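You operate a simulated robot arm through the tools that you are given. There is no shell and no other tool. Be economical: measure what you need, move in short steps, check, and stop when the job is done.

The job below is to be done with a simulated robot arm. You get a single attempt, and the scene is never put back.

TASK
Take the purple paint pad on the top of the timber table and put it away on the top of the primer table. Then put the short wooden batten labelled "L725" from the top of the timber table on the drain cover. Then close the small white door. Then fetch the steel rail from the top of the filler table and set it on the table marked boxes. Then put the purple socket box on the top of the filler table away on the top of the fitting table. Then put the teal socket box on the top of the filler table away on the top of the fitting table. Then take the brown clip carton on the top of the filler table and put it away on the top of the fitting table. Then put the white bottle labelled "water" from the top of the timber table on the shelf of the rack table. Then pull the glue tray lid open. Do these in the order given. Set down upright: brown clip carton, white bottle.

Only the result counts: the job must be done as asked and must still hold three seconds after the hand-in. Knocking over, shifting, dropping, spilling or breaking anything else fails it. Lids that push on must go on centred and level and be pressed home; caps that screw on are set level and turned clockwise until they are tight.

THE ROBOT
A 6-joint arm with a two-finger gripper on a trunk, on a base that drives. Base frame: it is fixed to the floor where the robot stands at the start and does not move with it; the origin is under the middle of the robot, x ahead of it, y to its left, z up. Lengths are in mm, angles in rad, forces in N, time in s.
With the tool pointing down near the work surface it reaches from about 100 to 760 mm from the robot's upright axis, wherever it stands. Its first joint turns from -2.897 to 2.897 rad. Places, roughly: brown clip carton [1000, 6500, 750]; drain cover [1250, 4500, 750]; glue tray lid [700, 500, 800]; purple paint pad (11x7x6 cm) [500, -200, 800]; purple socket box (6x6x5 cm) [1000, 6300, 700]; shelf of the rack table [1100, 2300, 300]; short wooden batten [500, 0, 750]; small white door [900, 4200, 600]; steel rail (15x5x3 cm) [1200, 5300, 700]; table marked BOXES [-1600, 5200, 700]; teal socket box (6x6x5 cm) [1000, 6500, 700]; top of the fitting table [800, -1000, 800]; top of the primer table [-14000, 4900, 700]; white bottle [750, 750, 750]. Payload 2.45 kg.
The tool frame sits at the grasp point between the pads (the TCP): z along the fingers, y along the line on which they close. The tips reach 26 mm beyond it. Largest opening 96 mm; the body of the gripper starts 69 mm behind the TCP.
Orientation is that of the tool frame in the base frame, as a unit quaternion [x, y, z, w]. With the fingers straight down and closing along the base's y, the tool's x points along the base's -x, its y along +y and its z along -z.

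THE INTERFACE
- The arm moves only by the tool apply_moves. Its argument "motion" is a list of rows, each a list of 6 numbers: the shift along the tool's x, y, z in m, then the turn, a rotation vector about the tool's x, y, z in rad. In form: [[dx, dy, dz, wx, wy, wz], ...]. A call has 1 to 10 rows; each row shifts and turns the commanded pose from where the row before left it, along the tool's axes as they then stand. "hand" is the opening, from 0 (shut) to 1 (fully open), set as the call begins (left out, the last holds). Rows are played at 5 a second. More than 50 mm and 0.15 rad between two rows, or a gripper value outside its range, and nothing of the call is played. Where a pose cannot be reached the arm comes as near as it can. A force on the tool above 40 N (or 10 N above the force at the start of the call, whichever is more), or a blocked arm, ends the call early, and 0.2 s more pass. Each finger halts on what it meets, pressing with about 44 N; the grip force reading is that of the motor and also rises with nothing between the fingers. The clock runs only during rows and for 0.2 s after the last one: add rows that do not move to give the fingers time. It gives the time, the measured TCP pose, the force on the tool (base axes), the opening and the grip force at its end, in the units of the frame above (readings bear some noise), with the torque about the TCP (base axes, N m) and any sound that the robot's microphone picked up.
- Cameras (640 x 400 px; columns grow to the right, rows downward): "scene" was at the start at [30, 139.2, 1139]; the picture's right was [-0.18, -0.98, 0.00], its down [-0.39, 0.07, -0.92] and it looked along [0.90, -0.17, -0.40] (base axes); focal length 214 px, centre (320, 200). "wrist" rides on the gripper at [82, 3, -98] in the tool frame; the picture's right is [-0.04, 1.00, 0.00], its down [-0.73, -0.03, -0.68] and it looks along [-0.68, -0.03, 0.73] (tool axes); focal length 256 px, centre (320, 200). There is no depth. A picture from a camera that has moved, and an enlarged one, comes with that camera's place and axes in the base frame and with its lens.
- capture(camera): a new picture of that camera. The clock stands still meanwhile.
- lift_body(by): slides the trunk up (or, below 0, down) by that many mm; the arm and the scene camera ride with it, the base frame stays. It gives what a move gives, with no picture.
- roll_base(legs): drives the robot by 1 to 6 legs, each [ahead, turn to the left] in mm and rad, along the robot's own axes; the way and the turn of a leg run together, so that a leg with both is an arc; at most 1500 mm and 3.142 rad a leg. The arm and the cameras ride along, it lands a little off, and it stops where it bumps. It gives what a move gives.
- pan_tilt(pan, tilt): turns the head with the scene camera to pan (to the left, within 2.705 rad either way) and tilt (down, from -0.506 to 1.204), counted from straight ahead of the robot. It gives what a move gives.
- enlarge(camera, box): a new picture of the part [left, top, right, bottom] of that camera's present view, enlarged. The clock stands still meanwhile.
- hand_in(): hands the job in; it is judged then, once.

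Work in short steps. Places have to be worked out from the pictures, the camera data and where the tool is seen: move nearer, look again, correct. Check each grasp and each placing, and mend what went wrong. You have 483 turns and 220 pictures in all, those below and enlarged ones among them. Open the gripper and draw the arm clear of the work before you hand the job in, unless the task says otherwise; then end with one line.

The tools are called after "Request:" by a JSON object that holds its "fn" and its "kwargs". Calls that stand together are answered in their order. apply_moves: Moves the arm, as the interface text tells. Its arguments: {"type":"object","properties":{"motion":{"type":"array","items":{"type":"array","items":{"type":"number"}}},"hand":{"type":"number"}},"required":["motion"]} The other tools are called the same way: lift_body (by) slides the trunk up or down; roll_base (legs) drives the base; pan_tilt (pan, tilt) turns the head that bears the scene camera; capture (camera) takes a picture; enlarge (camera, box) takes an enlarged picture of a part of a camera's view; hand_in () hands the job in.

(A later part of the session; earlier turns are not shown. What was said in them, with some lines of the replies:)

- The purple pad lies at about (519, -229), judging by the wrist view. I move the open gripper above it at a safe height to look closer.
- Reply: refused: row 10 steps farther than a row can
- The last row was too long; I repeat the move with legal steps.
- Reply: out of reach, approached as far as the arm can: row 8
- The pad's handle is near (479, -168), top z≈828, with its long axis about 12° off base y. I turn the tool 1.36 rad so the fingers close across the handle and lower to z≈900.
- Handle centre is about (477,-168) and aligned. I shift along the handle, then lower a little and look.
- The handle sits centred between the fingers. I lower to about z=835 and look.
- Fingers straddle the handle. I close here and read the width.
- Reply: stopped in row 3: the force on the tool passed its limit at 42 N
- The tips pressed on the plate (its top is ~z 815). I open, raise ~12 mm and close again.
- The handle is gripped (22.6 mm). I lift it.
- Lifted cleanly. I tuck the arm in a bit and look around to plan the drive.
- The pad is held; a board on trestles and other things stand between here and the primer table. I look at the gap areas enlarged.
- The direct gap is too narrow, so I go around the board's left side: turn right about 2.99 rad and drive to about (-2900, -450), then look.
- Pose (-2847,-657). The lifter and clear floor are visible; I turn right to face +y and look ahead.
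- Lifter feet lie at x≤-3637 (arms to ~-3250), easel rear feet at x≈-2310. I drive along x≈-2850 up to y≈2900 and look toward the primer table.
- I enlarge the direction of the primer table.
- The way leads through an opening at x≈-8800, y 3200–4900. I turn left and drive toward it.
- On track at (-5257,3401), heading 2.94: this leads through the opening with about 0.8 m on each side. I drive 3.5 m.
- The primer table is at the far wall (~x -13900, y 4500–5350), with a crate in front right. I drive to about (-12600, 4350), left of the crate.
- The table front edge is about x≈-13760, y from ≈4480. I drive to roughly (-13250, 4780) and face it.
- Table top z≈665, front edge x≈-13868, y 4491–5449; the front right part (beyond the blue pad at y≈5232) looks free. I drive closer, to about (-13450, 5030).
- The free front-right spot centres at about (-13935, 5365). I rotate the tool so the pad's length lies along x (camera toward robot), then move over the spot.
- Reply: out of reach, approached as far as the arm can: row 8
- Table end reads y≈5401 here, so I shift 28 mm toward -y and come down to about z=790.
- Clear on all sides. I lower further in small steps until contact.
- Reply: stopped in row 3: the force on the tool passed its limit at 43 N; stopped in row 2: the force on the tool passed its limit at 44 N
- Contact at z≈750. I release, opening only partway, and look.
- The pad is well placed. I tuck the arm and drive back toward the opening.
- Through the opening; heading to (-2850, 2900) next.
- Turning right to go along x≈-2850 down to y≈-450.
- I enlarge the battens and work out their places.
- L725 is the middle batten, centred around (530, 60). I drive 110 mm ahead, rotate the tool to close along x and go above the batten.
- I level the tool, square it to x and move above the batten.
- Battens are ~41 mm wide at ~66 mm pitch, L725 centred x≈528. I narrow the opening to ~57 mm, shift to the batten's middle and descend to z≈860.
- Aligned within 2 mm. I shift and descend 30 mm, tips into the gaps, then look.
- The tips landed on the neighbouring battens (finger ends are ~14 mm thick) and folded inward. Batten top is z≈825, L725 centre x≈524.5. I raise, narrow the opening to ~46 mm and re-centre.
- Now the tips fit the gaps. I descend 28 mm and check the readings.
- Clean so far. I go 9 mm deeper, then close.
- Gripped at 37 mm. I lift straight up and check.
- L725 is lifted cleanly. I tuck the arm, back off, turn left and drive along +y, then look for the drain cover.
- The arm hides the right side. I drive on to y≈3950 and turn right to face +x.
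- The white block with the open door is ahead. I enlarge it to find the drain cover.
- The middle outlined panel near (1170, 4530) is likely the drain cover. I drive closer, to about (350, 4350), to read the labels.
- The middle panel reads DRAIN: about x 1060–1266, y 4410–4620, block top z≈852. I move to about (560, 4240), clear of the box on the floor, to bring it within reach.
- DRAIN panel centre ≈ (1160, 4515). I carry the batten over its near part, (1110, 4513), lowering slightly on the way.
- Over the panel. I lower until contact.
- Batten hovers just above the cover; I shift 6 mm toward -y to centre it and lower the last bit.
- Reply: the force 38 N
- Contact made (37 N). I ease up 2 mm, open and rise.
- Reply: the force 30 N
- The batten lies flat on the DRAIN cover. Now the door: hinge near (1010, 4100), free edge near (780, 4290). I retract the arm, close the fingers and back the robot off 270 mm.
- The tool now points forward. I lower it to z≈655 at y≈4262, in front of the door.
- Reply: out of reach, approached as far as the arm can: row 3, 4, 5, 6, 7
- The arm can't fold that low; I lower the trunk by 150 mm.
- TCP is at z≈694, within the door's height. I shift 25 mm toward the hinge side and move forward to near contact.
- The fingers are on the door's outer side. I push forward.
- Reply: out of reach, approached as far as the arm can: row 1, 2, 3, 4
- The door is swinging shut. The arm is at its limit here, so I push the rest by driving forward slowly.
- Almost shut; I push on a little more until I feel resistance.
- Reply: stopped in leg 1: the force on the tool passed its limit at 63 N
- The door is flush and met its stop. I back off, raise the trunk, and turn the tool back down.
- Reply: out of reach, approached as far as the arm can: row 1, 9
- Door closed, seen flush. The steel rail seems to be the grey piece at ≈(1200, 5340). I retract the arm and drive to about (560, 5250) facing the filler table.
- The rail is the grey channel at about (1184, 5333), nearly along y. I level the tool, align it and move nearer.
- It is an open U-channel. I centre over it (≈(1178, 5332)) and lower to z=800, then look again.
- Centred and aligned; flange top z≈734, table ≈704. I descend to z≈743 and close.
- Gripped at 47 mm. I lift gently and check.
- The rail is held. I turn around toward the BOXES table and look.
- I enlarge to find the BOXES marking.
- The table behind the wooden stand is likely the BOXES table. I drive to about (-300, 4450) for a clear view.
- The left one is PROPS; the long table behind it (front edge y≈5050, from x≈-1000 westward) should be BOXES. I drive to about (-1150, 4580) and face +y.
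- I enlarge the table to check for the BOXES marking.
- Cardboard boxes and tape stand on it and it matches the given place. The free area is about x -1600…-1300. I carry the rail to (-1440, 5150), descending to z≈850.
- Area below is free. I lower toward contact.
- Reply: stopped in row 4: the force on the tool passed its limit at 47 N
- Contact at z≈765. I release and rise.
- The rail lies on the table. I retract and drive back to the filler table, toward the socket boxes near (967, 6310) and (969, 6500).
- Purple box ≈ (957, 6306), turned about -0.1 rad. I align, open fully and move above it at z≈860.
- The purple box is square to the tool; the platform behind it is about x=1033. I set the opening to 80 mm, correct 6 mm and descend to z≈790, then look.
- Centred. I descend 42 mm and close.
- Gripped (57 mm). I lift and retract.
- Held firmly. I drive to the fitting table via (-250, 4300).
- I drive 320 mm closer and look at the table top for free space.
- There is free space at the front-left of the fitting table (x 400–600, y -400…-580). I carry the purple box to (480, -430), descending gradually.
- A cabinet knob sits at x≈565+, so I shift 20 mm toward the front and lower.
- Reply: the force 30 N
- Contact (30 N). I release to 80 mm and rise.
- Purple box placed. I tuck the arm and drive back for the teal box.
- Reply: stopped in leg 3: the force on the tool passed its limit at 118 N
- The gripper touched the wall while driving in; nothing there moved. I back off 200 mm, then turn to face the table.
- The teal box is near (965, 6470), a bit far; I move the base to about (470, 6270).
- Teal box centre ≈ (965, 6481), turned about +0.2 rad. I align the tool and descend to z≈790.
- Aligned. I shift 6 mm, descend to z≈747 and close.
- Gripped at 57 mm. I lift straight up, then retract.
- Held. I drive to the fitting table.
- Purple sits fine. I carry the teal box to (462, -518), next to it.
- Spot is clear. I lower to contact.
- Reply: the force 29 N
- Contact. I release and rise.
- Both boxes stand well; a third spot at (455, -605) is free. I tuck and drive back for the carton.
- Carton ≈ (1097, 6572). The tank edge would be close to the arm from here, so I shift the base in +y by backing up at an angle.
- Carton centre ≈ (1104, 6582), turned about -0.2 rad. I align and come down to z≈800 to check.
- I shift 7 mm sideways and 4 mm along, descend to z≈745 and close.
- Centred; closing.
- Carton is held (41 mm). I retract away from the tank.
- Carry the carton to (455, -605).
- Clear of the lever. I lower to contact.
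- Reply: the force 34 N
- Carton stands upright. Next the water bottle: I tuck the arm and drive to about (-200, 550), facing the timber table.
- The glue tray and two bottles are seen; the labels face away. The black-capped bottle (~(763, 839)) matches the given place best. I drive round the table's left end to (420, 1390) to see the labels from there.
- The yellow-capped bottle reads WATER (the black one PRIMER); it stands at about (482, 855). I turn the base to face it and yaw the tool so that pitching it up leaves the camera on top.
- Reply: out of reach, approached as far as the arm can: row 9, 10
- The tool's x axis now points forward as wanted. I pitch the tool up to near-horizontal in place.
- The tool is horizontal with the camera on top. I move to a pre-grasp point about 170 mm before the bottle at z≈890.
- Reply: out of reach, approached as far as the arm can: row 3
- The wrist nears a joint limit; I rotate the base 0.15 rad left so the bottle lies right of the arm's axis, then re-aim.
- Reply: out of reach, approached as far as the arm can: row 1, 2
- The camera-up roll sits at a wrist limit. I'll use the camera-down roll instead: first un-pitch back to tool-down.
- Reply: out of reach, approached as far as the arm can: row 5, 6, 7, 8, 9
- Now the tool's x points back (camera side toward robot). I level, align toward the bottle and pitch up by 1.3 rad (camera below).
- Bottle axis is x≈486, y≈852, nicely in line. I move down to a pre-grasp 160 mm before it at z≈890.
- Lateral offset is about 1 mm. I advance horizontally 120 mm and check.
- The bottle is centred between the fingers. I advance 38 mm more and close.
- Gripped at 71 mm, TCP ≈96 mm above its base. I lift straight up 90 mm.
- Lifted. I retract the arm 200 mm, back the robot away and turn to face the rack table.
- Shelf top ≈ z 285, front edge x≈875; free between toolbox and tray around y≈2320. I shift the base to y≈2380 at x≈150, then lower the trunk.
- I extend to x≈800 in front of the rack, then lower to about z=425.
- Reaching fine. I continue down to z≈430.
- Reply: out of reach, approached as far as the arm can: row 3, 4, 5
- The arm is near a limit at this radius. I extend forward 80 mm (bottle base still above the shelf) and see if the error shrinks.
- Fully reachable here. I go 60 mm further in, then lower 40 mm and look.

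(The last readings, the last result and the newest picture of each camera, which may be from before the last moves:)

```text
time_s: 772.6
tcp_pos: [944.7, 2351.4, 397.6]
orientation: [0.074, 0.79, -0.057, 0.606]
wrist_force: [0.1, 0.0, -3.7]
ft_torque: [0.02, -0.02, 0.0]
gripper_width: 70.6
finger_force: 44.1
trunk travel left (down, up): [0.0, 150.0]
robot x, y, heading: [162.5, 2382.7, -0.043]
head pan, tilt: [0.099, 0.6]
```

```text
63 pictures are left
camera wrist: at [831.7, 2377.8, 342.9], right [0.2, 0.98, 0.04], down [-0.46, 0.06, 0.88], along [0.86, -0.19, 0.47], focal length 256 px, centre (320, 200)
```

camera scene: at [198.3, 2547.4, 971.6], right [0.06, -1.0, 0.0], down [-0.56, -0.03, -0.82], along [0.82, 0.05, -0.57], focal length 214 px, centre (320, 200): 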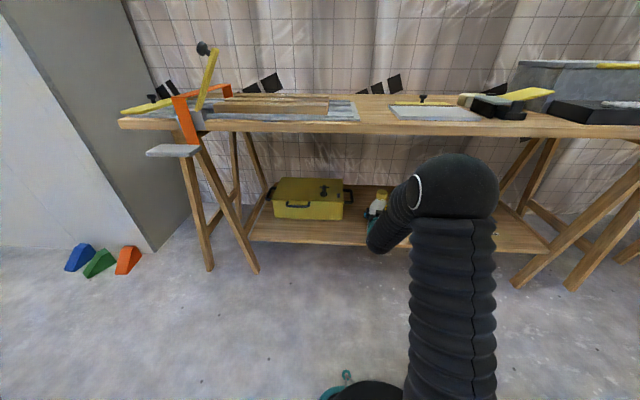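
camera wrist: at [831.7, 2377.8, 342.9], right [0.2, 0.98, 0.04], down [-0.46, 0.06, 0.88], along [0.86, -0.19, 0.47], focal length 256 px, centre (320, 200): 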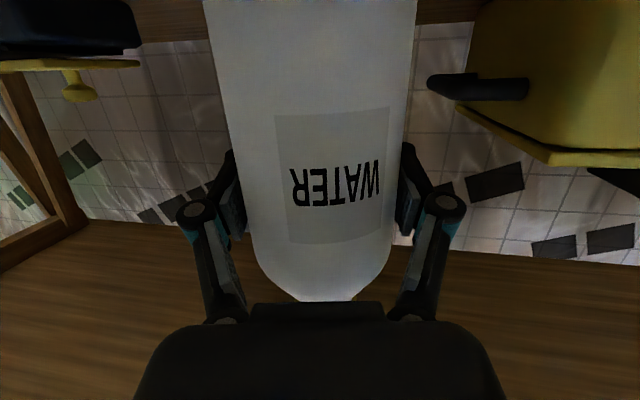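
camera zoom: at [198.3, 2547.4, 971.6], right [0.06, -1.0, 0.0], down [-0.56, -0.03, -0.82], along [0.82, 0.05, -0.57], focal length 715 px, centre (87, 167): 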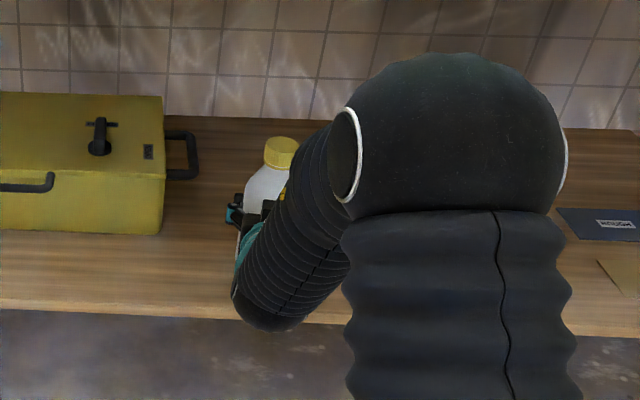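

Clear. I lower in small steps until contact.

Request:
{"fn": "apply_moves", "kwargs": {"motion": [[0.0068, 0, 0.0018, 0, 0, 0], [0.0039, 0, 0.001, 0, 0, 0], [0.0029, 0, 0.0008, 0, 0, 0]]}}

Request:
{"fn": "apply_moves", "kwargs": {"motion": [[0.0029, 0, 0.0008, 0, 0, 0], [0.0029, 0, 0.0008, 0, 0, 0], [0.0029, 0, 0.0008, 0, 0, 0]]}}

```text
time_s: 773.4
tcp_pos: [944.9, 2355.0, 382.3]
orientation: [0.077, 0.79, -0.057, 0.606]
wrist_force: [0.4, -0.1, -5.1]
ft_torque: [0.0, 0.0, 0.03]
gripper_width: 70.4
finger_force: 44.1
trunk travel left (down, up): [0.0, 150.0]
robot x, y, heading: [161.5, 2385.1, -0.042]
head pan, tilt: [0.099, 0.6]
```

```text
time_s: 774.2
tcp_pos: [944.7, 2353.9, 379.2]
orientation: [0.076, 0.788, -0.058, 0.608]
wrist_force: [-4.7, 0.6, 11.7]
ft_torque: [0.63, 0.52, 0.17]
gripper_width: 70.2
finger_force: 44.3
trunk travel left (down, up): [0.0, 150.0]
robot x, y, heading: [164.2, 2383.6, -0.044]
head pan, tilt: [0.099, 0.6]
```

Contact (bottle weight now borne by the shelf). I open the gripper.

Request:
{"fn": "apply_moves", "kwargs": {"motion": [[0, 0, 0, 0, 0, 0], [0, 0, 0, 0, 0, 0], [0, 0, 0, 0, 0, 0]], "hand": 1}}

Request:
{"fn": "capture", "kwargs": {"camera": "wrist"}}

```text
time_s: 775.0
tcp_pos: [945.2, 2354.8, 374.8]
orientation: [0.077, 0.79, -0.059, 0.605]
wrist_force: [-0.4, -0.1, -0.1]
ft_torque: [0.01, -0.03, 0.0]
gripper_width: 95.9
finger_force: 0.0
trunk travel left (down, up): [0.0, 150.0]
robot x, y, heading: [171.7, 2385.2, -0.037]
head pan, tilt: [0.099, 0.6]
```

```text
62 pictures are left
camera wrist: at [832.0, 2379.5, 321.6], right [0.2, 0.98, 0.04], down [-0.46, 0.06, 0.88], along [0.86, -0.2, 0.47], focal length 256 px, centre (320, 200)
```

wrist: 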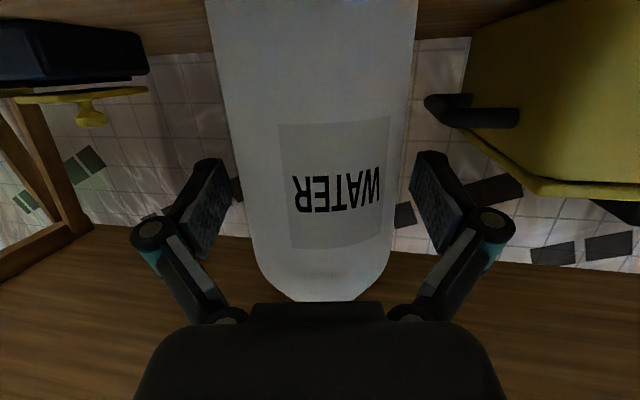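

Fingers clear the bottle. I retract the arm 80 mm along the tool axis, then back the base out.

Request:
{"fn": "apply_moves", "kwargs": {"motion": [[0.0052, 0, -0.0193, 0, 0, 0], [0.0078, 0, -0.029, 0, 0, 0], [0.0078, 0, -0.029, 0, 0, 0]]}}

Request:
{"fn": "roll_base", "kwargs": {"legs": [[-300, 0]]}}

Request:
{"fn": "capture", "kwargs": {"camera": "wrist"}}

Request:
{"fn": "capture", "kwargs": {"camera": "scene"}}

```text
time_s: 775.8
tcp_pos: [873.1, 2373.8, 385.7]
orientation: [0.073, 0.791, -0.064, 0.604]
wrist_force: [0.3, 0.3, 0.0]
ft_torque: [0.01, -0.04, 0.05]
gripper_width: 96.0
finger_force: 0.0
out of reach, approached as far as the arm can: row 2, 3
trunk travel left (down, up): [0.0, 150.0]
robot x, y, heading: [159.2, 2385.1, -0.038]
head pan, tilt: [0.099, 0.6]
```

```text
time_s: 777.9
tcp_pos: [571.8, 2387.8, 385.8]
orientation: [0.071, 0.791, -0.063, 0.604]
wrist_force: [0.4, 0.0, -1.0]
ft_torque: [0.04, -0.01, -0.02]
gripper_width: 96.4
finger_force: 0.1
trunk travel left (down, up): [0.0, 150.0]
robot x, y, heading: [-134.2, 2397.3, -0.038]
head pan, tilt: [0.099, 0.6]
```

```text
61 pictures are left
camera wrist: at [458.5, 2412.6, 331.5], right [0.2, 0.98, 0.03], down [-0.46, 0.07, 0.89], along [0.87, -0.19, 0.46], focal length 256 px, centre (320, 200)
```

wrist: 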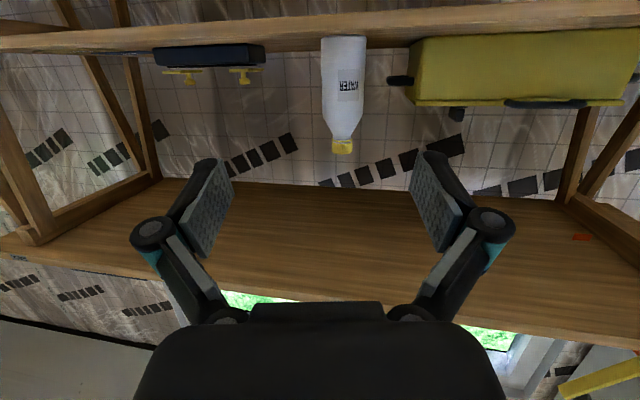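

```text
60 pictures are left
camera scene: at [-103.6, 2559.7, 971.6], right [0.06, -1.0, 0.0], down [-0.56, -0.03, -0.83], along [0.82, 0.05, -0.57], focal length 214 px, centre (320, 200)
```

scene: 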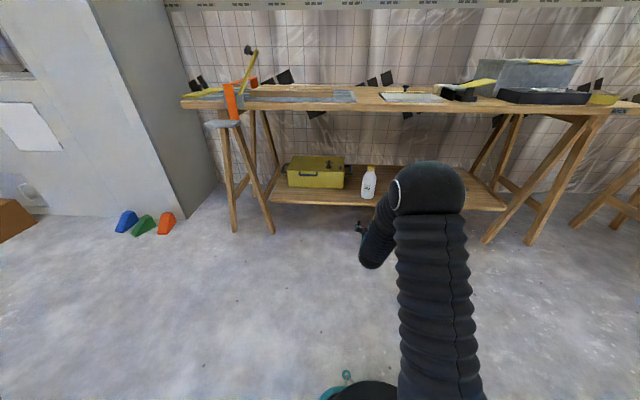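

The WATER bottle stands upright on the shelf. I raise trunk and arm, and turn the tool back down.

Request:
{"fn": "lift_body", "kwargs": {"by": 150}}

Request:
{"fn": "apply_moves", "kwargs": {"motion": [[-0.0435, 0, -0.01166, 0, 0, 0], [-0.0435, 0, -0.01166, 0, 0, 0], [-0.0435, 0, -0.01166, 0, 0, 0], [-0.0435, 0, -0.01166, 0, 0, 0], [-0.0435, 0, -0.01166, 0, 0, 0], [-0.0435, 0, -0.01166, 0, 0, 0], [-0.0435, 0, -0.01166, 0, 0, 0], [-0.0435, 0, -0.01166, 0, 0, 0], [-0.0435, 0, -0.01166, 0, 0, 0]]}}

Request:
{"fn": "apply_moves", "kwargs": {"motion": [[0.01, 0, -0.035, 0, 0.146, 0], [0.015, 0, -0.035, 0, 0.146, 0], [0.02, 0, -0.03, 0, 0.146, 0], [0.03, 0, -0.02, 0, 0.146, 0], [0.035, 0, -0.015, 0, 0.146, 0], [0.04, 0, 0, 0, 0.146, 0], [0.04, 0, 0, 0, 0.146, 0], [0.045, 0, 0, 0, 0.146, 0], [0.045, 0, 0, 0, 0.146, 0]]}}

```text
time_s: 779.6
tcp_pos: [571.2, 2387.7, 535.0]
orientation: [0.072, 0.791, -0.064, 0.604]
wrist_force: [0.5, -0.6, 0.6]
ft_torque: [-0.01, 0.02, -0.01]
gripper_width: 96.0
finger_force: 0.0
trunk travel left (down, up): [-150.0, 0.0]
robot x, y, heading: [-133.9, 2395.6, -0.04]
head pan, tilt: [0.099, 0.6]
```

```text
time_s: 781.6
tcp_pos: [574.0, 2395.9, 938.1]
orientation: [0.071, 0.791, -0.063, 0.604]
wrist_force: [0.0, 0.3, -1.0]
ft_torque: [-0.02, -0.03, -0.02]
gripper_width: 95.8
finger_force: 0.1
trunk travel left (down, up): [-150.0, 0.0]
robot x, y, heading: [-131.7, 2395.5, -0.037]
head pan, tilt: [0.099, 0.6]
```

```text
time_s: 783.6
tcp_pos: [235.2, 2452.9, 859.3]
orientation: [0.096, 0.995, -0.006, -0.006]
wrist_force: [0.0, 0.1, 0.6]
ft_torque: [-0.02, 0.01, 0.0]
gripper_width: 96.1
finger_force: 0.1
trunk travel left (down, up): [-150.0, 0.0]
robot x, y, heading: [-137.7, 2395.6, -0.041]
head pan, tilt: [0.099, 0.6]
```

Request:
{"fn": "apply_moves", "kwargs": {"motion": [[0, 0, -0.04, 0, 0, 0], [0, 0, -0.04, 0, 0, 0], [0, 0, -0.03, 0, 0, 0]], "hand": 0.5}}

Request:
{"fn": "roll_base", "kwargs": {"legs": [[0, -1.54], [1000, 0], [940, 0], [0, 1.575]]}}

Request:
{"fn": "pan_tilt", "kwargs": {"pan": 0.05, "tilt": 0.5}}

Request:
{"fn": "capture", "kwargs": {"camera": "scene"}}

```text
time_s: 784.4
tcp_pos: [241.4, 2455.1, 968.5]
orientation: [0.095, 0.995, -0.006, -0.005]
wrist_force: [0.3, 0.3, 1.0]
ft_torque: [-0.02, 0.04, 0.01]
gripper_width: 48.2
finger_force: 0.1
trunk travel left (down, up): [-150.0, 0.0]
robot x, y, heading: [-139.6, 2397.9, -0.037]
head pan, tilt: [0.099, 0.6]
```

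```text
time_s: 801.8
tcp_pos: [243.9, 489.5, 969.7]
orientation: [0.078, 0.997, -0.007, -0.005]
wrist_force: [0.0, 0.1, -0.5]
ft_torque: [0.01, 0.01, -0.03]
gripper_width: 48.0
finger_force: 0.1
trunk travel left (down, up): [-150.0, 0.0]
robot x, y, heading: [-130.3, 420.0, -0.009]
head pan, tilt: [0.099, 0.6]
```

```text
time_s: 802.5
tcp_pos: [243.1, 488.6, 969.3]
orientation: [0.079, 0.997, -0.006, -0.005]
wrist_force: [0.4, 1.1, -0.3]
ft_torque: [0.01, -0.03, -0.04]
gripper_width: 48.0
finger_force: 0.0
trunk travel left (down, up): [-150.0, 0.0]
robot x, y, heading: [-133.9, 419.8, -0.009]
head pan, tilt: [0.051, 0.499]
```

```text
59 pictures are left
camera scene: at [-101.2, 577.9, 1130.6], right [0.04, -1.0, 0.0], down [-0.48, -0.02, -0.88], along [0.88, 0.04, -0.48], focal length 214 px, centre (320, 200)
```

scene: 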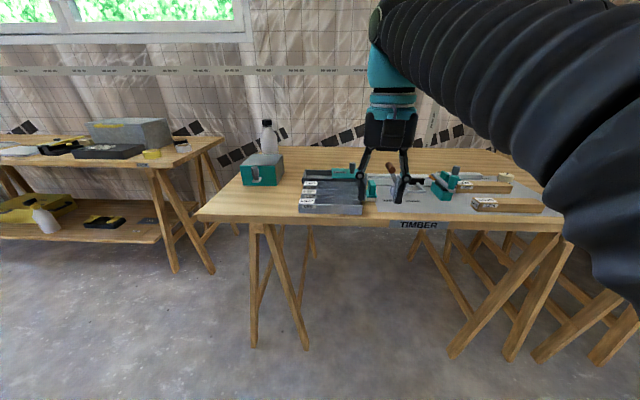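

Request:
{"fn": "enlarge", "kwargs": {"camera": "scene", "box": [280, 140, 420, 230]}}

```text
4.44 times, centred on (350, 185) of scene
camera zoom: at [-101.2, 577.9, 1130.6], right [0.04, -1.0, 0.0], down [-0.48, -0.02, -0.88], along [0.88, 0.04, -0.48], focal length 953 px, centre (187, 267)
```

zoom: 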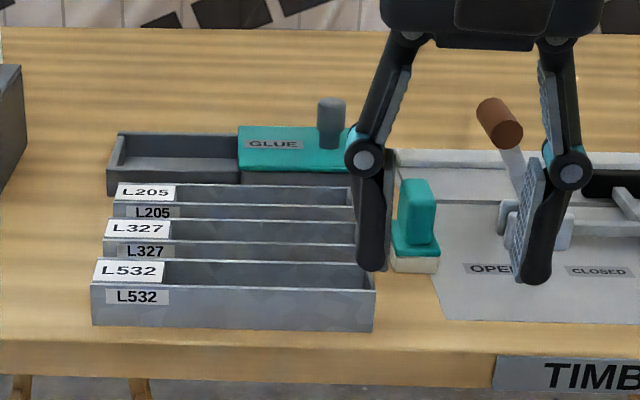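

The glue tray's lid (teal, knob at its right end) covers the right half. I drive 170 mm closer and look from above with the wrist camera.

Request:
{"fn": "roll_base", "kwargs": {"legs": [[170, 0.009]]}}

Request:
{"fn": "apply_moves", "kwargs": {"motion": [[-0.033, 0.006, 0, 0, 0, 0], [-0.033, 0.006, 0, 0, 0, 0], [-0.033, 0.006, 0, 0, 0, 0]]}}

Request:
{"fn": "capture", "kwargs": {"camera": "wrist"}}

```text
time_s: 803.9
tcp_pos: [408.7, 490.6, 968.8]
orientation: [0.075, 0.997, -0.007, -0.005]
wrist_force: [0.0, -0.5, -0.7]
ft_torque: [-0.03, 0.02, 0.01]
gripper_width: 48.3
finger_force: 0.0
trunk travel left (down, up): [-150.0, 0.0]
robot x, y, heading: [33.3, 416.6, -0.003]
head pan, tilt: [0.051, 0.499]
```

```text
time_s: 804.7
tcp_pos: [512.2, 496.6, 967.0]
orientation: [0.075, 0.997, -0.007, -0.004]
wrist_force: [-0.3, -0.5, 0.2]
ft_torque: [-0.03, -0.06, 0.01]
gripper_width: 47.9
finger_force: 0.0
trunk travel left (down, up): [-150.0, 0.0]
robot x, y, heading: [35.9, 421.0, -0.002]
head pan, tilt: [0.051, 0.499]
```

```text
57 pictures are left
camera wrist: at [433.2, 512.9, 1065.1], right [0.19, 0.98, -0.01], down [0.73, -0.13, 0.67], along [0.66, -0.14, -0.74], focal length 256 px, centre (320, 200)
```

wrist: 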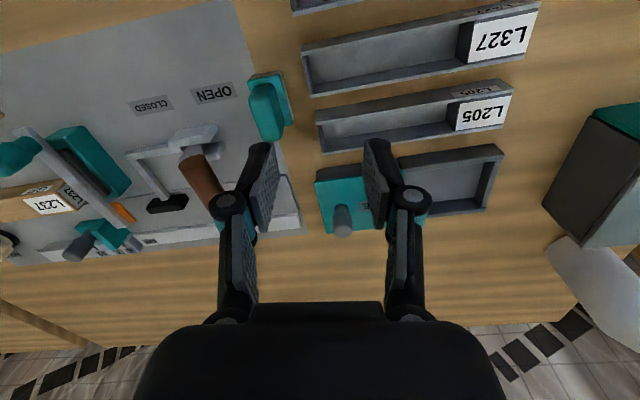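

Request:
{"fn": "pan_tilt", "kwargs": {"pan": 0.05, "tilt": 0.6}}

Request:
{"fn": "capture", "kwargs": {"camera": "scene"}}

Request:
{"fn": "enlarge", "kwargs": {"camera": "wrist", "box": [290, 120, 530, 270]}}

```text
time_s: 805.4
tcp_pos: [512.1, 495.4, 966.2]
orientation: [0.076, 0.997, -0.007, -0.004]
wrist_force: [0.0, 0.5, 0.0]
ft_torque: [-0.02, 0.02, -0.04]
gripper_width: 48.1
finger_force: 0.0
trunk travel left (down, up): [-150.0, 0.0]
robot x, y, heading: [35.9, 416.5, 0.003]
head pan, tilt: [0.051, 0.6]
```

```text
56 pictures are left
camera scene: at [61.5, 577.3, 1121.6], right [0.05, -1.0, 0.0], down [-0.56, -0.03, -0.83], along [0.82, 0.04, -0.56], focal length 214 px, centre (320, 200)
```

scene: 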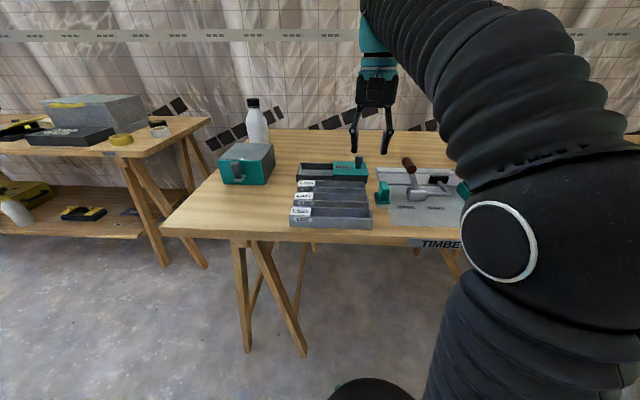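

```text
2.67 times, centred on (410, 195) of wrist
camera zoom: at [433.2, 513.0, 1064.9], right [0.19, 0.98, -0.01], down [0.73, -0.13, 0.67], along [0.66, -0.14, -0.74], focal length 683 px, centre (80, 213)
```

zoom: 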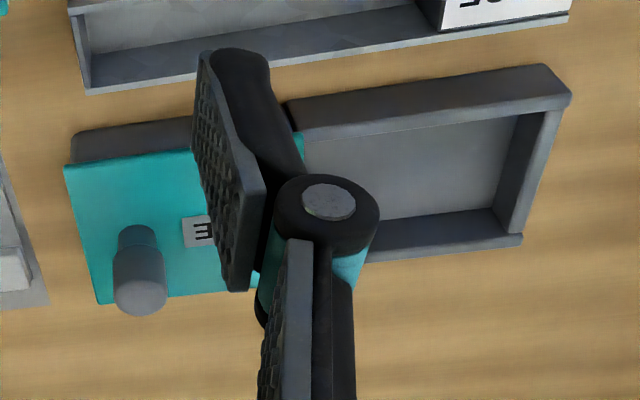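

Request:
{"fn": "enlarge", "kwargs": {"camera": "scene", "box": [280, 145, 400, 215]}}

```text
5.33 times, centred on (340, 180) of scene
camera zoom: at [61.5, 577.3, 1121.6], right [0.05, -1.0, 0.0], down [-0.56, -0.03, -0.83], along [0.82, 0.04, -0.56], focal length 1144 px, centre (213, 307)
```

zoom: 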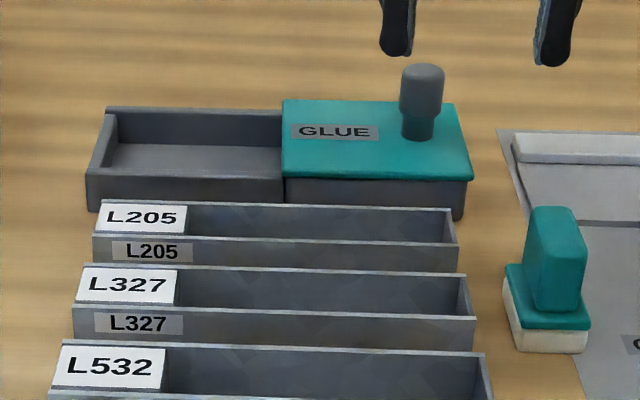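

The tray runs exactly along y; the knob is at about (650–670, 492). I square the tool and move over it at z≈920 for a closer look.

Request:
{"fn": "apply_moves", "kwargs": {"motion": [[0, 0, 0.01, 0, 0, -0.15], [-0.03, -0.001, 0.012, 0, 0, 0], [-0.03, -0.001, 0.012, 0, 0, 0], [-0.03, -0.001, 0.012, 0, 0, 0], [-0.03, -0.001, 0.0, 0, 0, 0]], "hand": 0.7}}

Request:
{"fn": "capture", "kwargs": {"camera": "wrist"}}

Request:
{"fn": "enlarge", "kwargs": {"camera": "scene", "box": [280, 115, 420, 215]}}

```text
time_s: 806.6
tcp_pos: [629.0, 487.0, 920.5]
orientation: [0.0, 1.0, -0.006, -0.004]
wrist_force: [-0.1, 0.4, 1.0]
ft_torque: [0.02, -0.06, 0.03]
gripper_width: 67.2
finger_force: 0.0
trunk travel left (down, up): [-150.0, 0.0]
robot x, y, heading: [34.0, 417.1, -0.008]
head pan, tilt: [0.051, 0.6]
```

```text
53 pictures are left
camera wrist: at [548.4, 492.0, 1019.8], right [0.04, 1.0, -0.01], down [0.74, -0.02, 0.67], along [0.67, -0.04, -0.74], focal length 256 px, centre (320, 200)
```

wrist: 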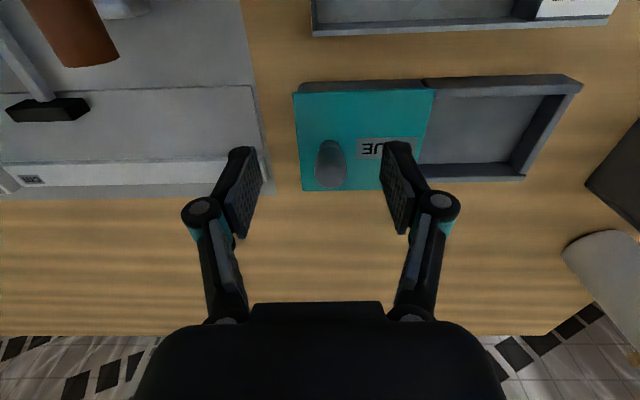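

```text
4.00 times, centred on (350, 165) of scene
camera zoom: at [61.1, 577.3, 1121.6], right [0.05, -1.0, 0.0], down [-0.56, -0.03, -0.83], along [0.82, 0.04, -0.56], focal length 858 px, centre (200, 340)
```

zoom: 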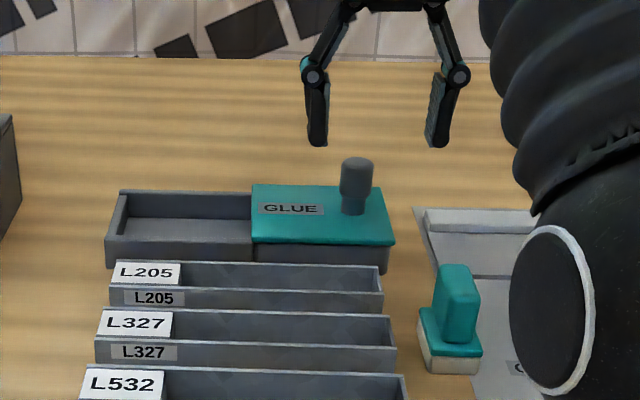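

Knob at about (665, 493), z 830–862. I centre over it and lower to z≈864, then close.

Request:
{"fn": "apply_moves", "kwargs": {"motion": [[-0.036, 0.006, 0.01, 0, 0, 0], [0, 0, 0.02, 0, 0, 0], [0, 0, 0.02, 0, 0, 0], [0, 0, 0.007, 0, 0, 0]]}}

Request:
{"fn": "apply_moves", "kwargs": {"motion": [[0, 0, 0, 0, 0, 0], [0, 0, 0, 0, 0, 0], [0, 0, 0, 0, 0, 0]], "hand": 0}}

Request:
{"fn": "capture", "kwargs": {"camera": "wrist"}}

Request:
{"fn": "enlarge", "kwargs": {"camera": "scene", "box": [280, 115, 420, 215]}}

```text
time_s: 807.6
tcp_pos: [663.7, 493.0, 864.6]
orientation: [0.001, 1.0, -0.007, -0.005]
wrist_force: [-0.1, 0.1, 0.3]
ft_torque: [-0.04, 0.01, 0.02]
gripper_width: 67.0
finger_force: 0.2
trunk travel left (down, up): [-150.0, 0.0]
robot x, y, heading: [34.3, 418.5, -0.004]
head pan, tilt: [0.051, 0.6]
```

```text
time_s: 808.4
tcp_pos: [663.4, 492.6, 864.9]
orientation: [0.001, 1.0, -0.006, -0.005]
wrist_force: [0.9, -0.3, 3.3]
ft_torque: [-0.04, -0.21, 0.01]
gripper_width: 23.5
finger_force: 45.2
trunk travel left (down, up): [-150.0, 0.0]
robot x, y, heading: [34.0, 414.7, 0.001]
head pan, tilt: [0.051, 0.6]
```

```text
51 pictures are left
camera wrist: at [582.9, 498.2, 963.8], right [0.04, 1.0, -0.01], down [0.74, -0.02, 0.67], along [0.67, -0.04, -0.74], focal length 256 px, centre (320, 200)
```

wrist: 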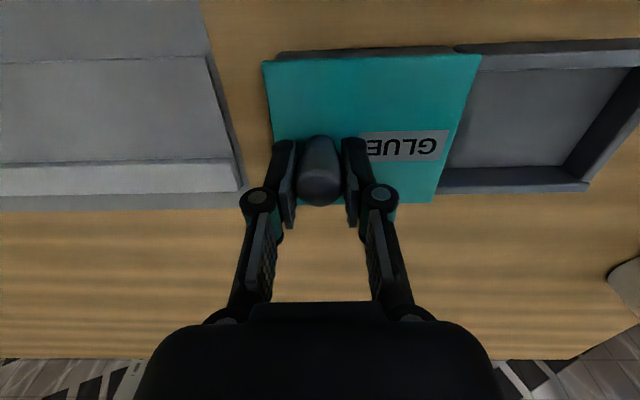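

```text
4.00 times, centred on (350, 165) of scene
camera zoom: at [61.5, 577.3, 1121.6], right [0.05, -1.0, 0.0], down [-0.56, -0.03, -0.83], along [0.82, 0.04, -0.56], focal length 858 px, centre (200, 340)
```

zoom: 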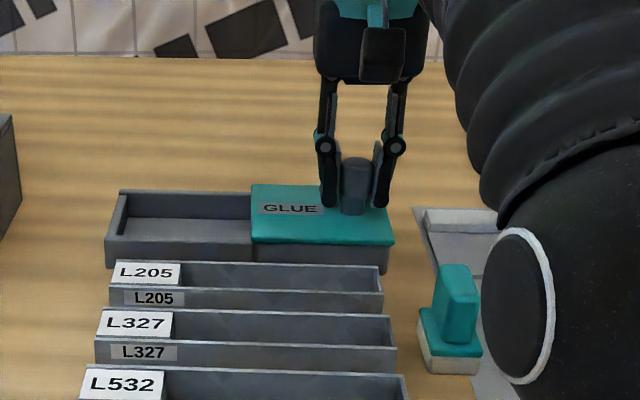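

Knob gripped (23.5 mm). I try a gentle 9 mm pull toward +y and read the force.

Request:
{"fn": "apply_moves", "kwargs": {"motion": [[0, 0.003, 0, 0, 0, 0], [0, 0.003, 0, 0, 0, 0], [0, 0.003, 0, 0, 0, 0]]}}

Request:
{"fn": "enlarge", "kwargs": {"camera": "scene", "box": [280, 115, 420, 215]}}

```text
time_s: 809.2
tcp_pos: [663.9, 503.2, 866.0]
orientation: [0.001, 1.0, -0.006, -0.004]
wrist_force: [-2.6, 0.1, 17.9]
ft_torque: [0.0, 1.2, -0.02]
gripper_width: 23.4
finger_force: 45.0
trunk travel left (down, up): [-150.0, 0.0]
robot x, y, heading: [32.5, 419.6, 0.004]
head pan, tilt: [0.051, 0.6]
```

```text
4.00 times, centred on (350, 165) of scene
camera zoom: at [60.6, 577.1, 1121.9], right [0.05, -1.0, 0.0], down [-0.56, -0.03, -0.83], along [0.82, 0.04, -0.56], focal length 858 px, centre (200, 340)
```

zoom: 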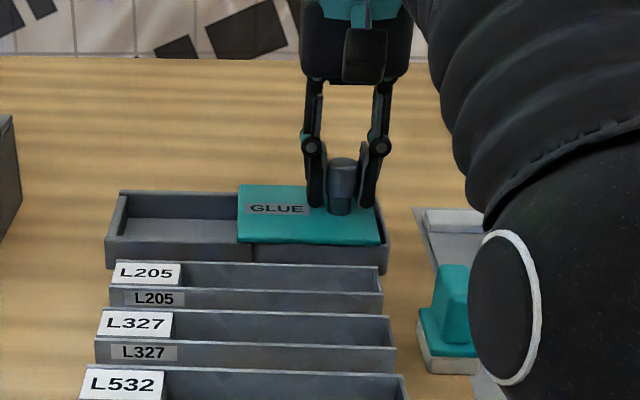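

It slides freely along +y. I relieve the downward press slightly and pull on.

Request:
{"fn": "apply_moves", "kwargs": {"motion": [[0, 0.008, -0.002, 0, 0, 0], [0, 0.012, 0, 0, 0, 0], [0, 0.012, 0, 0, 0, 0], [0, 0.012, 0, 0, 0, 0], [0, 0.012, 0, 0, 0, 0], [0, 0.012, 0, 0, 0, 0]]}}

Request:
{"fn": "enlarge", "kwargs": {"camera": "scene", "box": [280, 115, 420, 215]}}

```text
time_s: 810.6
tcp_pos: [663.6, 572.0, 865.6]
orientation: [-0.001, 1.0, -0.006, -0.006]
wrist_force: [-25.7, 0.3, -5.9]
ft_torque: [0.01, 1.03, 0.08]
gripper_width: 23.6
finger_force: 45.5
trunk travel left (down, up): [-150.0, 0.0]
robot x, y, heading: [32.0, 414.9, -0.001]
head pan, tilt: [0.051, 0.6]
```

```text
4.00 times, centred on (350, 165) of scene
camera zoom: at [60.2, 577.4, 1121.6], right [0.05, -1.0, 0.0], down [-0.56, -0.03, -0.83], along [0.82, 0.04, -0.56], focal length 858 px, centre (200, 340)
```

zoom: 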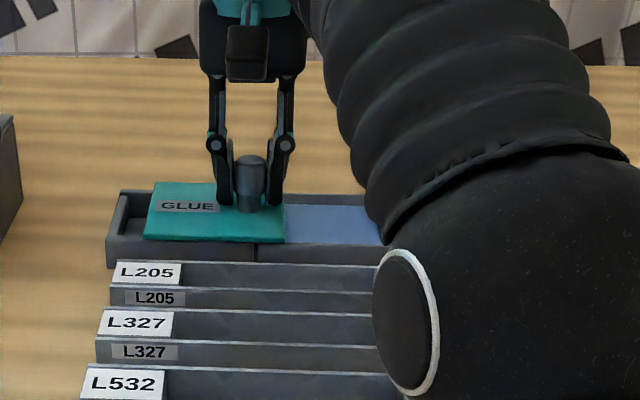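

The glue is exposed; a side force of 26 N builds up, so I correct 3 mm in -x and pull the rest to the stop.

Request:
{"fn": "apply_moves", "kwargs": {"motion": [[0.003, 0.004, 0, 0, 0, 0], [0.001, 0.008, 0, 0, 0, 0], [0, 0.008, 0, 0, 0, 0]]}}

Request:
{"fn": "apply_moves", "kwargs": {"motion": [[0, 0.005, 0, 0, 0, 0], [0, 0.005, 0, 0, 0, 0], [0, 0.005, 0, 0, 0, 0]]}}

Request:
{"fn": "enlarge", "kwargs": {"camera": "scene", "box": [280, 115, 420, 215]}}

```text
time_s: 811.4
tcp_pos: [663.5, 589.8, 864.6]
orientation: [0.0, 1.0, -0.005, -0.002]
wrist_force: [33.1, -0.8, 13.2]
ft_torque: [-0.02, -0.96, 0.03]
gripper_width: 24.0
finger_force: 45.5
trunk travel left (down, up): [-150.0, 0.0]
robot x, y, heading: [33.9, 419.9, -0.004]
head pan, tilt: [0.051, 0.6]
```

```text
time_s: 812.1
tcp_pos: [663.1, 593.6, 864.1]
orientation: [0.007, 1.0, -0.011, -0.005]
wrist_force: [1.8, -16.4, 2.6]
ft_torque: [-0.22, 0.36, -0.03]
gripper_width: 23.4
finger_force: 45.3
trunk travel left (down, up): [-150.0, 0.0]
robot x, y, heading: [35.0, 417.5, -0.013]
head pan, tilt: [0.051, 0.6]
stopped in row 3: the force on the tool passed its limit at 50 N (the readings are from after the stop); the commanded pose is now the measured one
```

```text
4.00 times, centred on (350, 165) of scene
camera zoom: at [63.1, 576.0, 1121.5], right [0.04, -1.0, 0.0], down [-0.56, -0.02, -0.83], along [0.82, 0.03, -0.56], focal length 858 px, centre (200, 340)
```

zoom: 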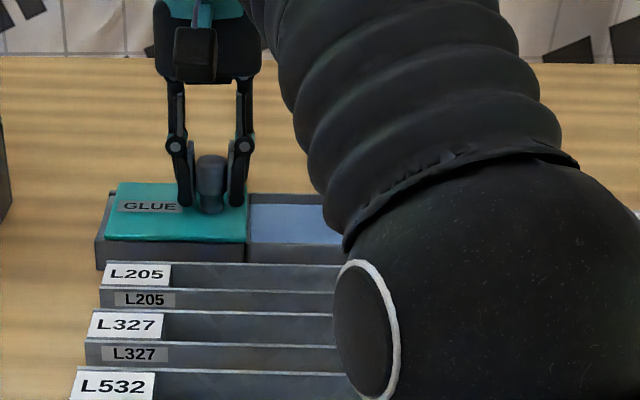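

The lid hit its end stop, fully over the left half: open. I release, rise and draw the arm back.

Request:
{"fn": "apply_moves", "kwargs": {"motion": [[0, 0, 0, 0, 0, 0], [0, 0, 0, 0, 0, 0]], "hand": 0.7}}

Request:
{"fn": "apply_moves", "kwargs": {"motion": [[0, 0, -0.02, 0, 0, 0], [0, 0, -0.04, 0, 0, 0], [0.035, -0.01, -0.02, 0, 0, 0], [0.04, -0.01, -0.02, 0, 0, 0], [0.04, -0.01, -0.01, 0, 0, 0], [0.04, -0.01, 0, 0, 0, 0], [0.04, -0.01, 0, 0, 0, 0], [0.04, -0.01, 0, 0, 0, 0]]}}

Request:
{"fn": "roll_base", "kwargs": {"legs": [[-250, 0]]}}

Request:
{"fn": "pan_tilt", "kwargs": {"pan": 0.1, "tilt": 0.5}}

Request:
{"fn": "capture", "kwargs": {"camera": "scene"}}

```text
time_s: 812.7
tcp_pos: [662.9, 594.8, 864.8]
orientation: [0.006, 1.0, -0.009, -0.006]
wrist_force: [0.1, 0.6, 0.2]
ft_torque: [0.02, 0.01, -0.03]
gripper_width: 67.2
finger_force: 0.1
trunk travel left (down, up): [-150.0, 0.0]
robot x, y, heading: [32.9, 416.8, -0.008]
head pan, tilt: [0.051, 0.6]
```

```text
time_s: 814.5
tcp_pos: [421.5, 540.5, 968.7]
orientation: [0.006, 1.0, -0.011, -0.006]
wrist_force: [1.0, -0.7, -0.2]
ft_torque: [-0.01, 0.07, 0.0]
gripper_width: 67.3
finger_force: 0.0
out of reach, approached as far as the arm can: row 2
trunk travel left (down, up): [-150.0, 0.0]
robot x, y, heading: [35.2, 414.3, -0.01]
head pan, tilt: [0.051, 0.6]
```

```text
time_s: 816.4
tcp_pos: [167.7, 542.8, 969.6]
orientation: [0.005, 1.0, -0.01, -0.005]
wrist_force: [-0.1, 0.3, 0.4]
ft_torque: [0.0, -0.01, 0.0]
gripper_width: 66.9
finger_force: 0.0
trunk travel left (down, up): [-150.0, 0.0]
robot x, y, heading: [-222.2, 417.8, -0.002]
head pan, tilt: [0.051, 0.6]
```

```text
time_s: 817.0
tcp_pos: [167.9, 542.7, 968.8]
orientation: [0.005, 1.0, -0.009, -0.006]
wrist_force: [0.2, -0.2, -0.9]
ft_torque: [0.01, -0.01, -0.01]
gripper_width: 67.3
finger_force: 0.0
trunk travel left (down, up): [-150.0, 0.0]
robot x, y, heading: [-218.8, 417.5, -0.004]
head pan, tilt: [0.099, 0.499]
```

```text
46 pictures are left
camera scene: at [-188.9, 583.4, 1130.6], right [0.09, -1.0, 0.0], down [-0.48, -0.04, -0.88], along [0.87, 0.08, -0.48], focal length 214 px, centre (320, 200)
```

scene: 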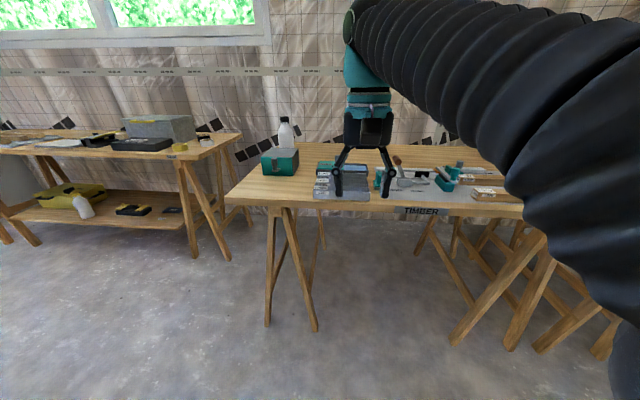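

Request:
{"fn": "enlarge", "kwargs": {"camera": "scene", "box": [20, 150, 200, 250]}}

Request:
{"fn": "enlarge", "kwargs": {"camera": "scene", "box": [250, 120, 420, 230]}}

```text
3.56 times, centred on (110, 200) of scene
camera zoom: at [-188.9, 583.4, 1130.6], right [0.09, -1.0, 0.0], down [-0.48, -0.04, -0.88], along [0.87, 0.08, -0.48], focal length 763 px, centre (1067, 200)
```

zoom: 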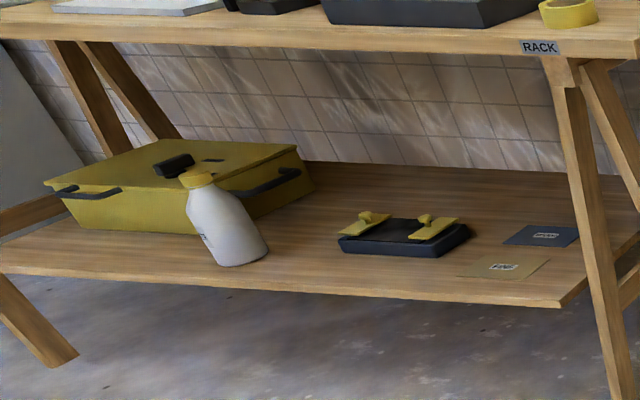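

```text
3.64 times, centred on (335, 175) of scene
camera zoom: at [-188.9, 583.4, 1130.6], right [0.09, -1.0, 0.0], down [-0.48, -0.04, -0.88], along [0.87, 0.08, -0.48], focal length 780 px, centre (266, 291)
```

zoom: 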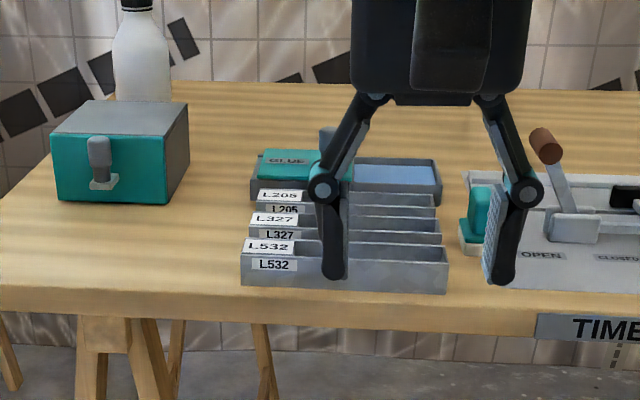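

All nine jobs are done and checked: the glue tray is open, the bottle stands on the shelf and the arm is clear. I open the gripper fully and hand in.

Request:
{"fn": "apply_moves", "kwargs": {"motion": [[0, 0, 0, 0, 0, 0], [0, 0, 0, 0, 0, 0]], "hand": 1}}

Request:
{"fn": "hand_in", "kwargs": {}}

```text
time_s: 817.6
tcp_pos: [167.3, 543.6, 969.3]
orientation: [0.004, 1.0, -0.009, -0.005]
wrist_force: [-0.7, 0.2, -0.4]
ft_torque: [-0.03, 0.03, 0.01]
gripper_width: 96.3
finger_force: 0.0
trunk travel left (down, up): [-150.0, 0.0]
robot x, y, heading: [-224.5, 418.3, -0.007]
head pan, tilt: [0.099, 0.499]
```

```text
The job is handed in.
```

All nine steps were done in order and the job is handed in; I set the rail on the table at the given BOXES place without ever seeing its marking, and the gripper once bumped the bare wall by the filler table.
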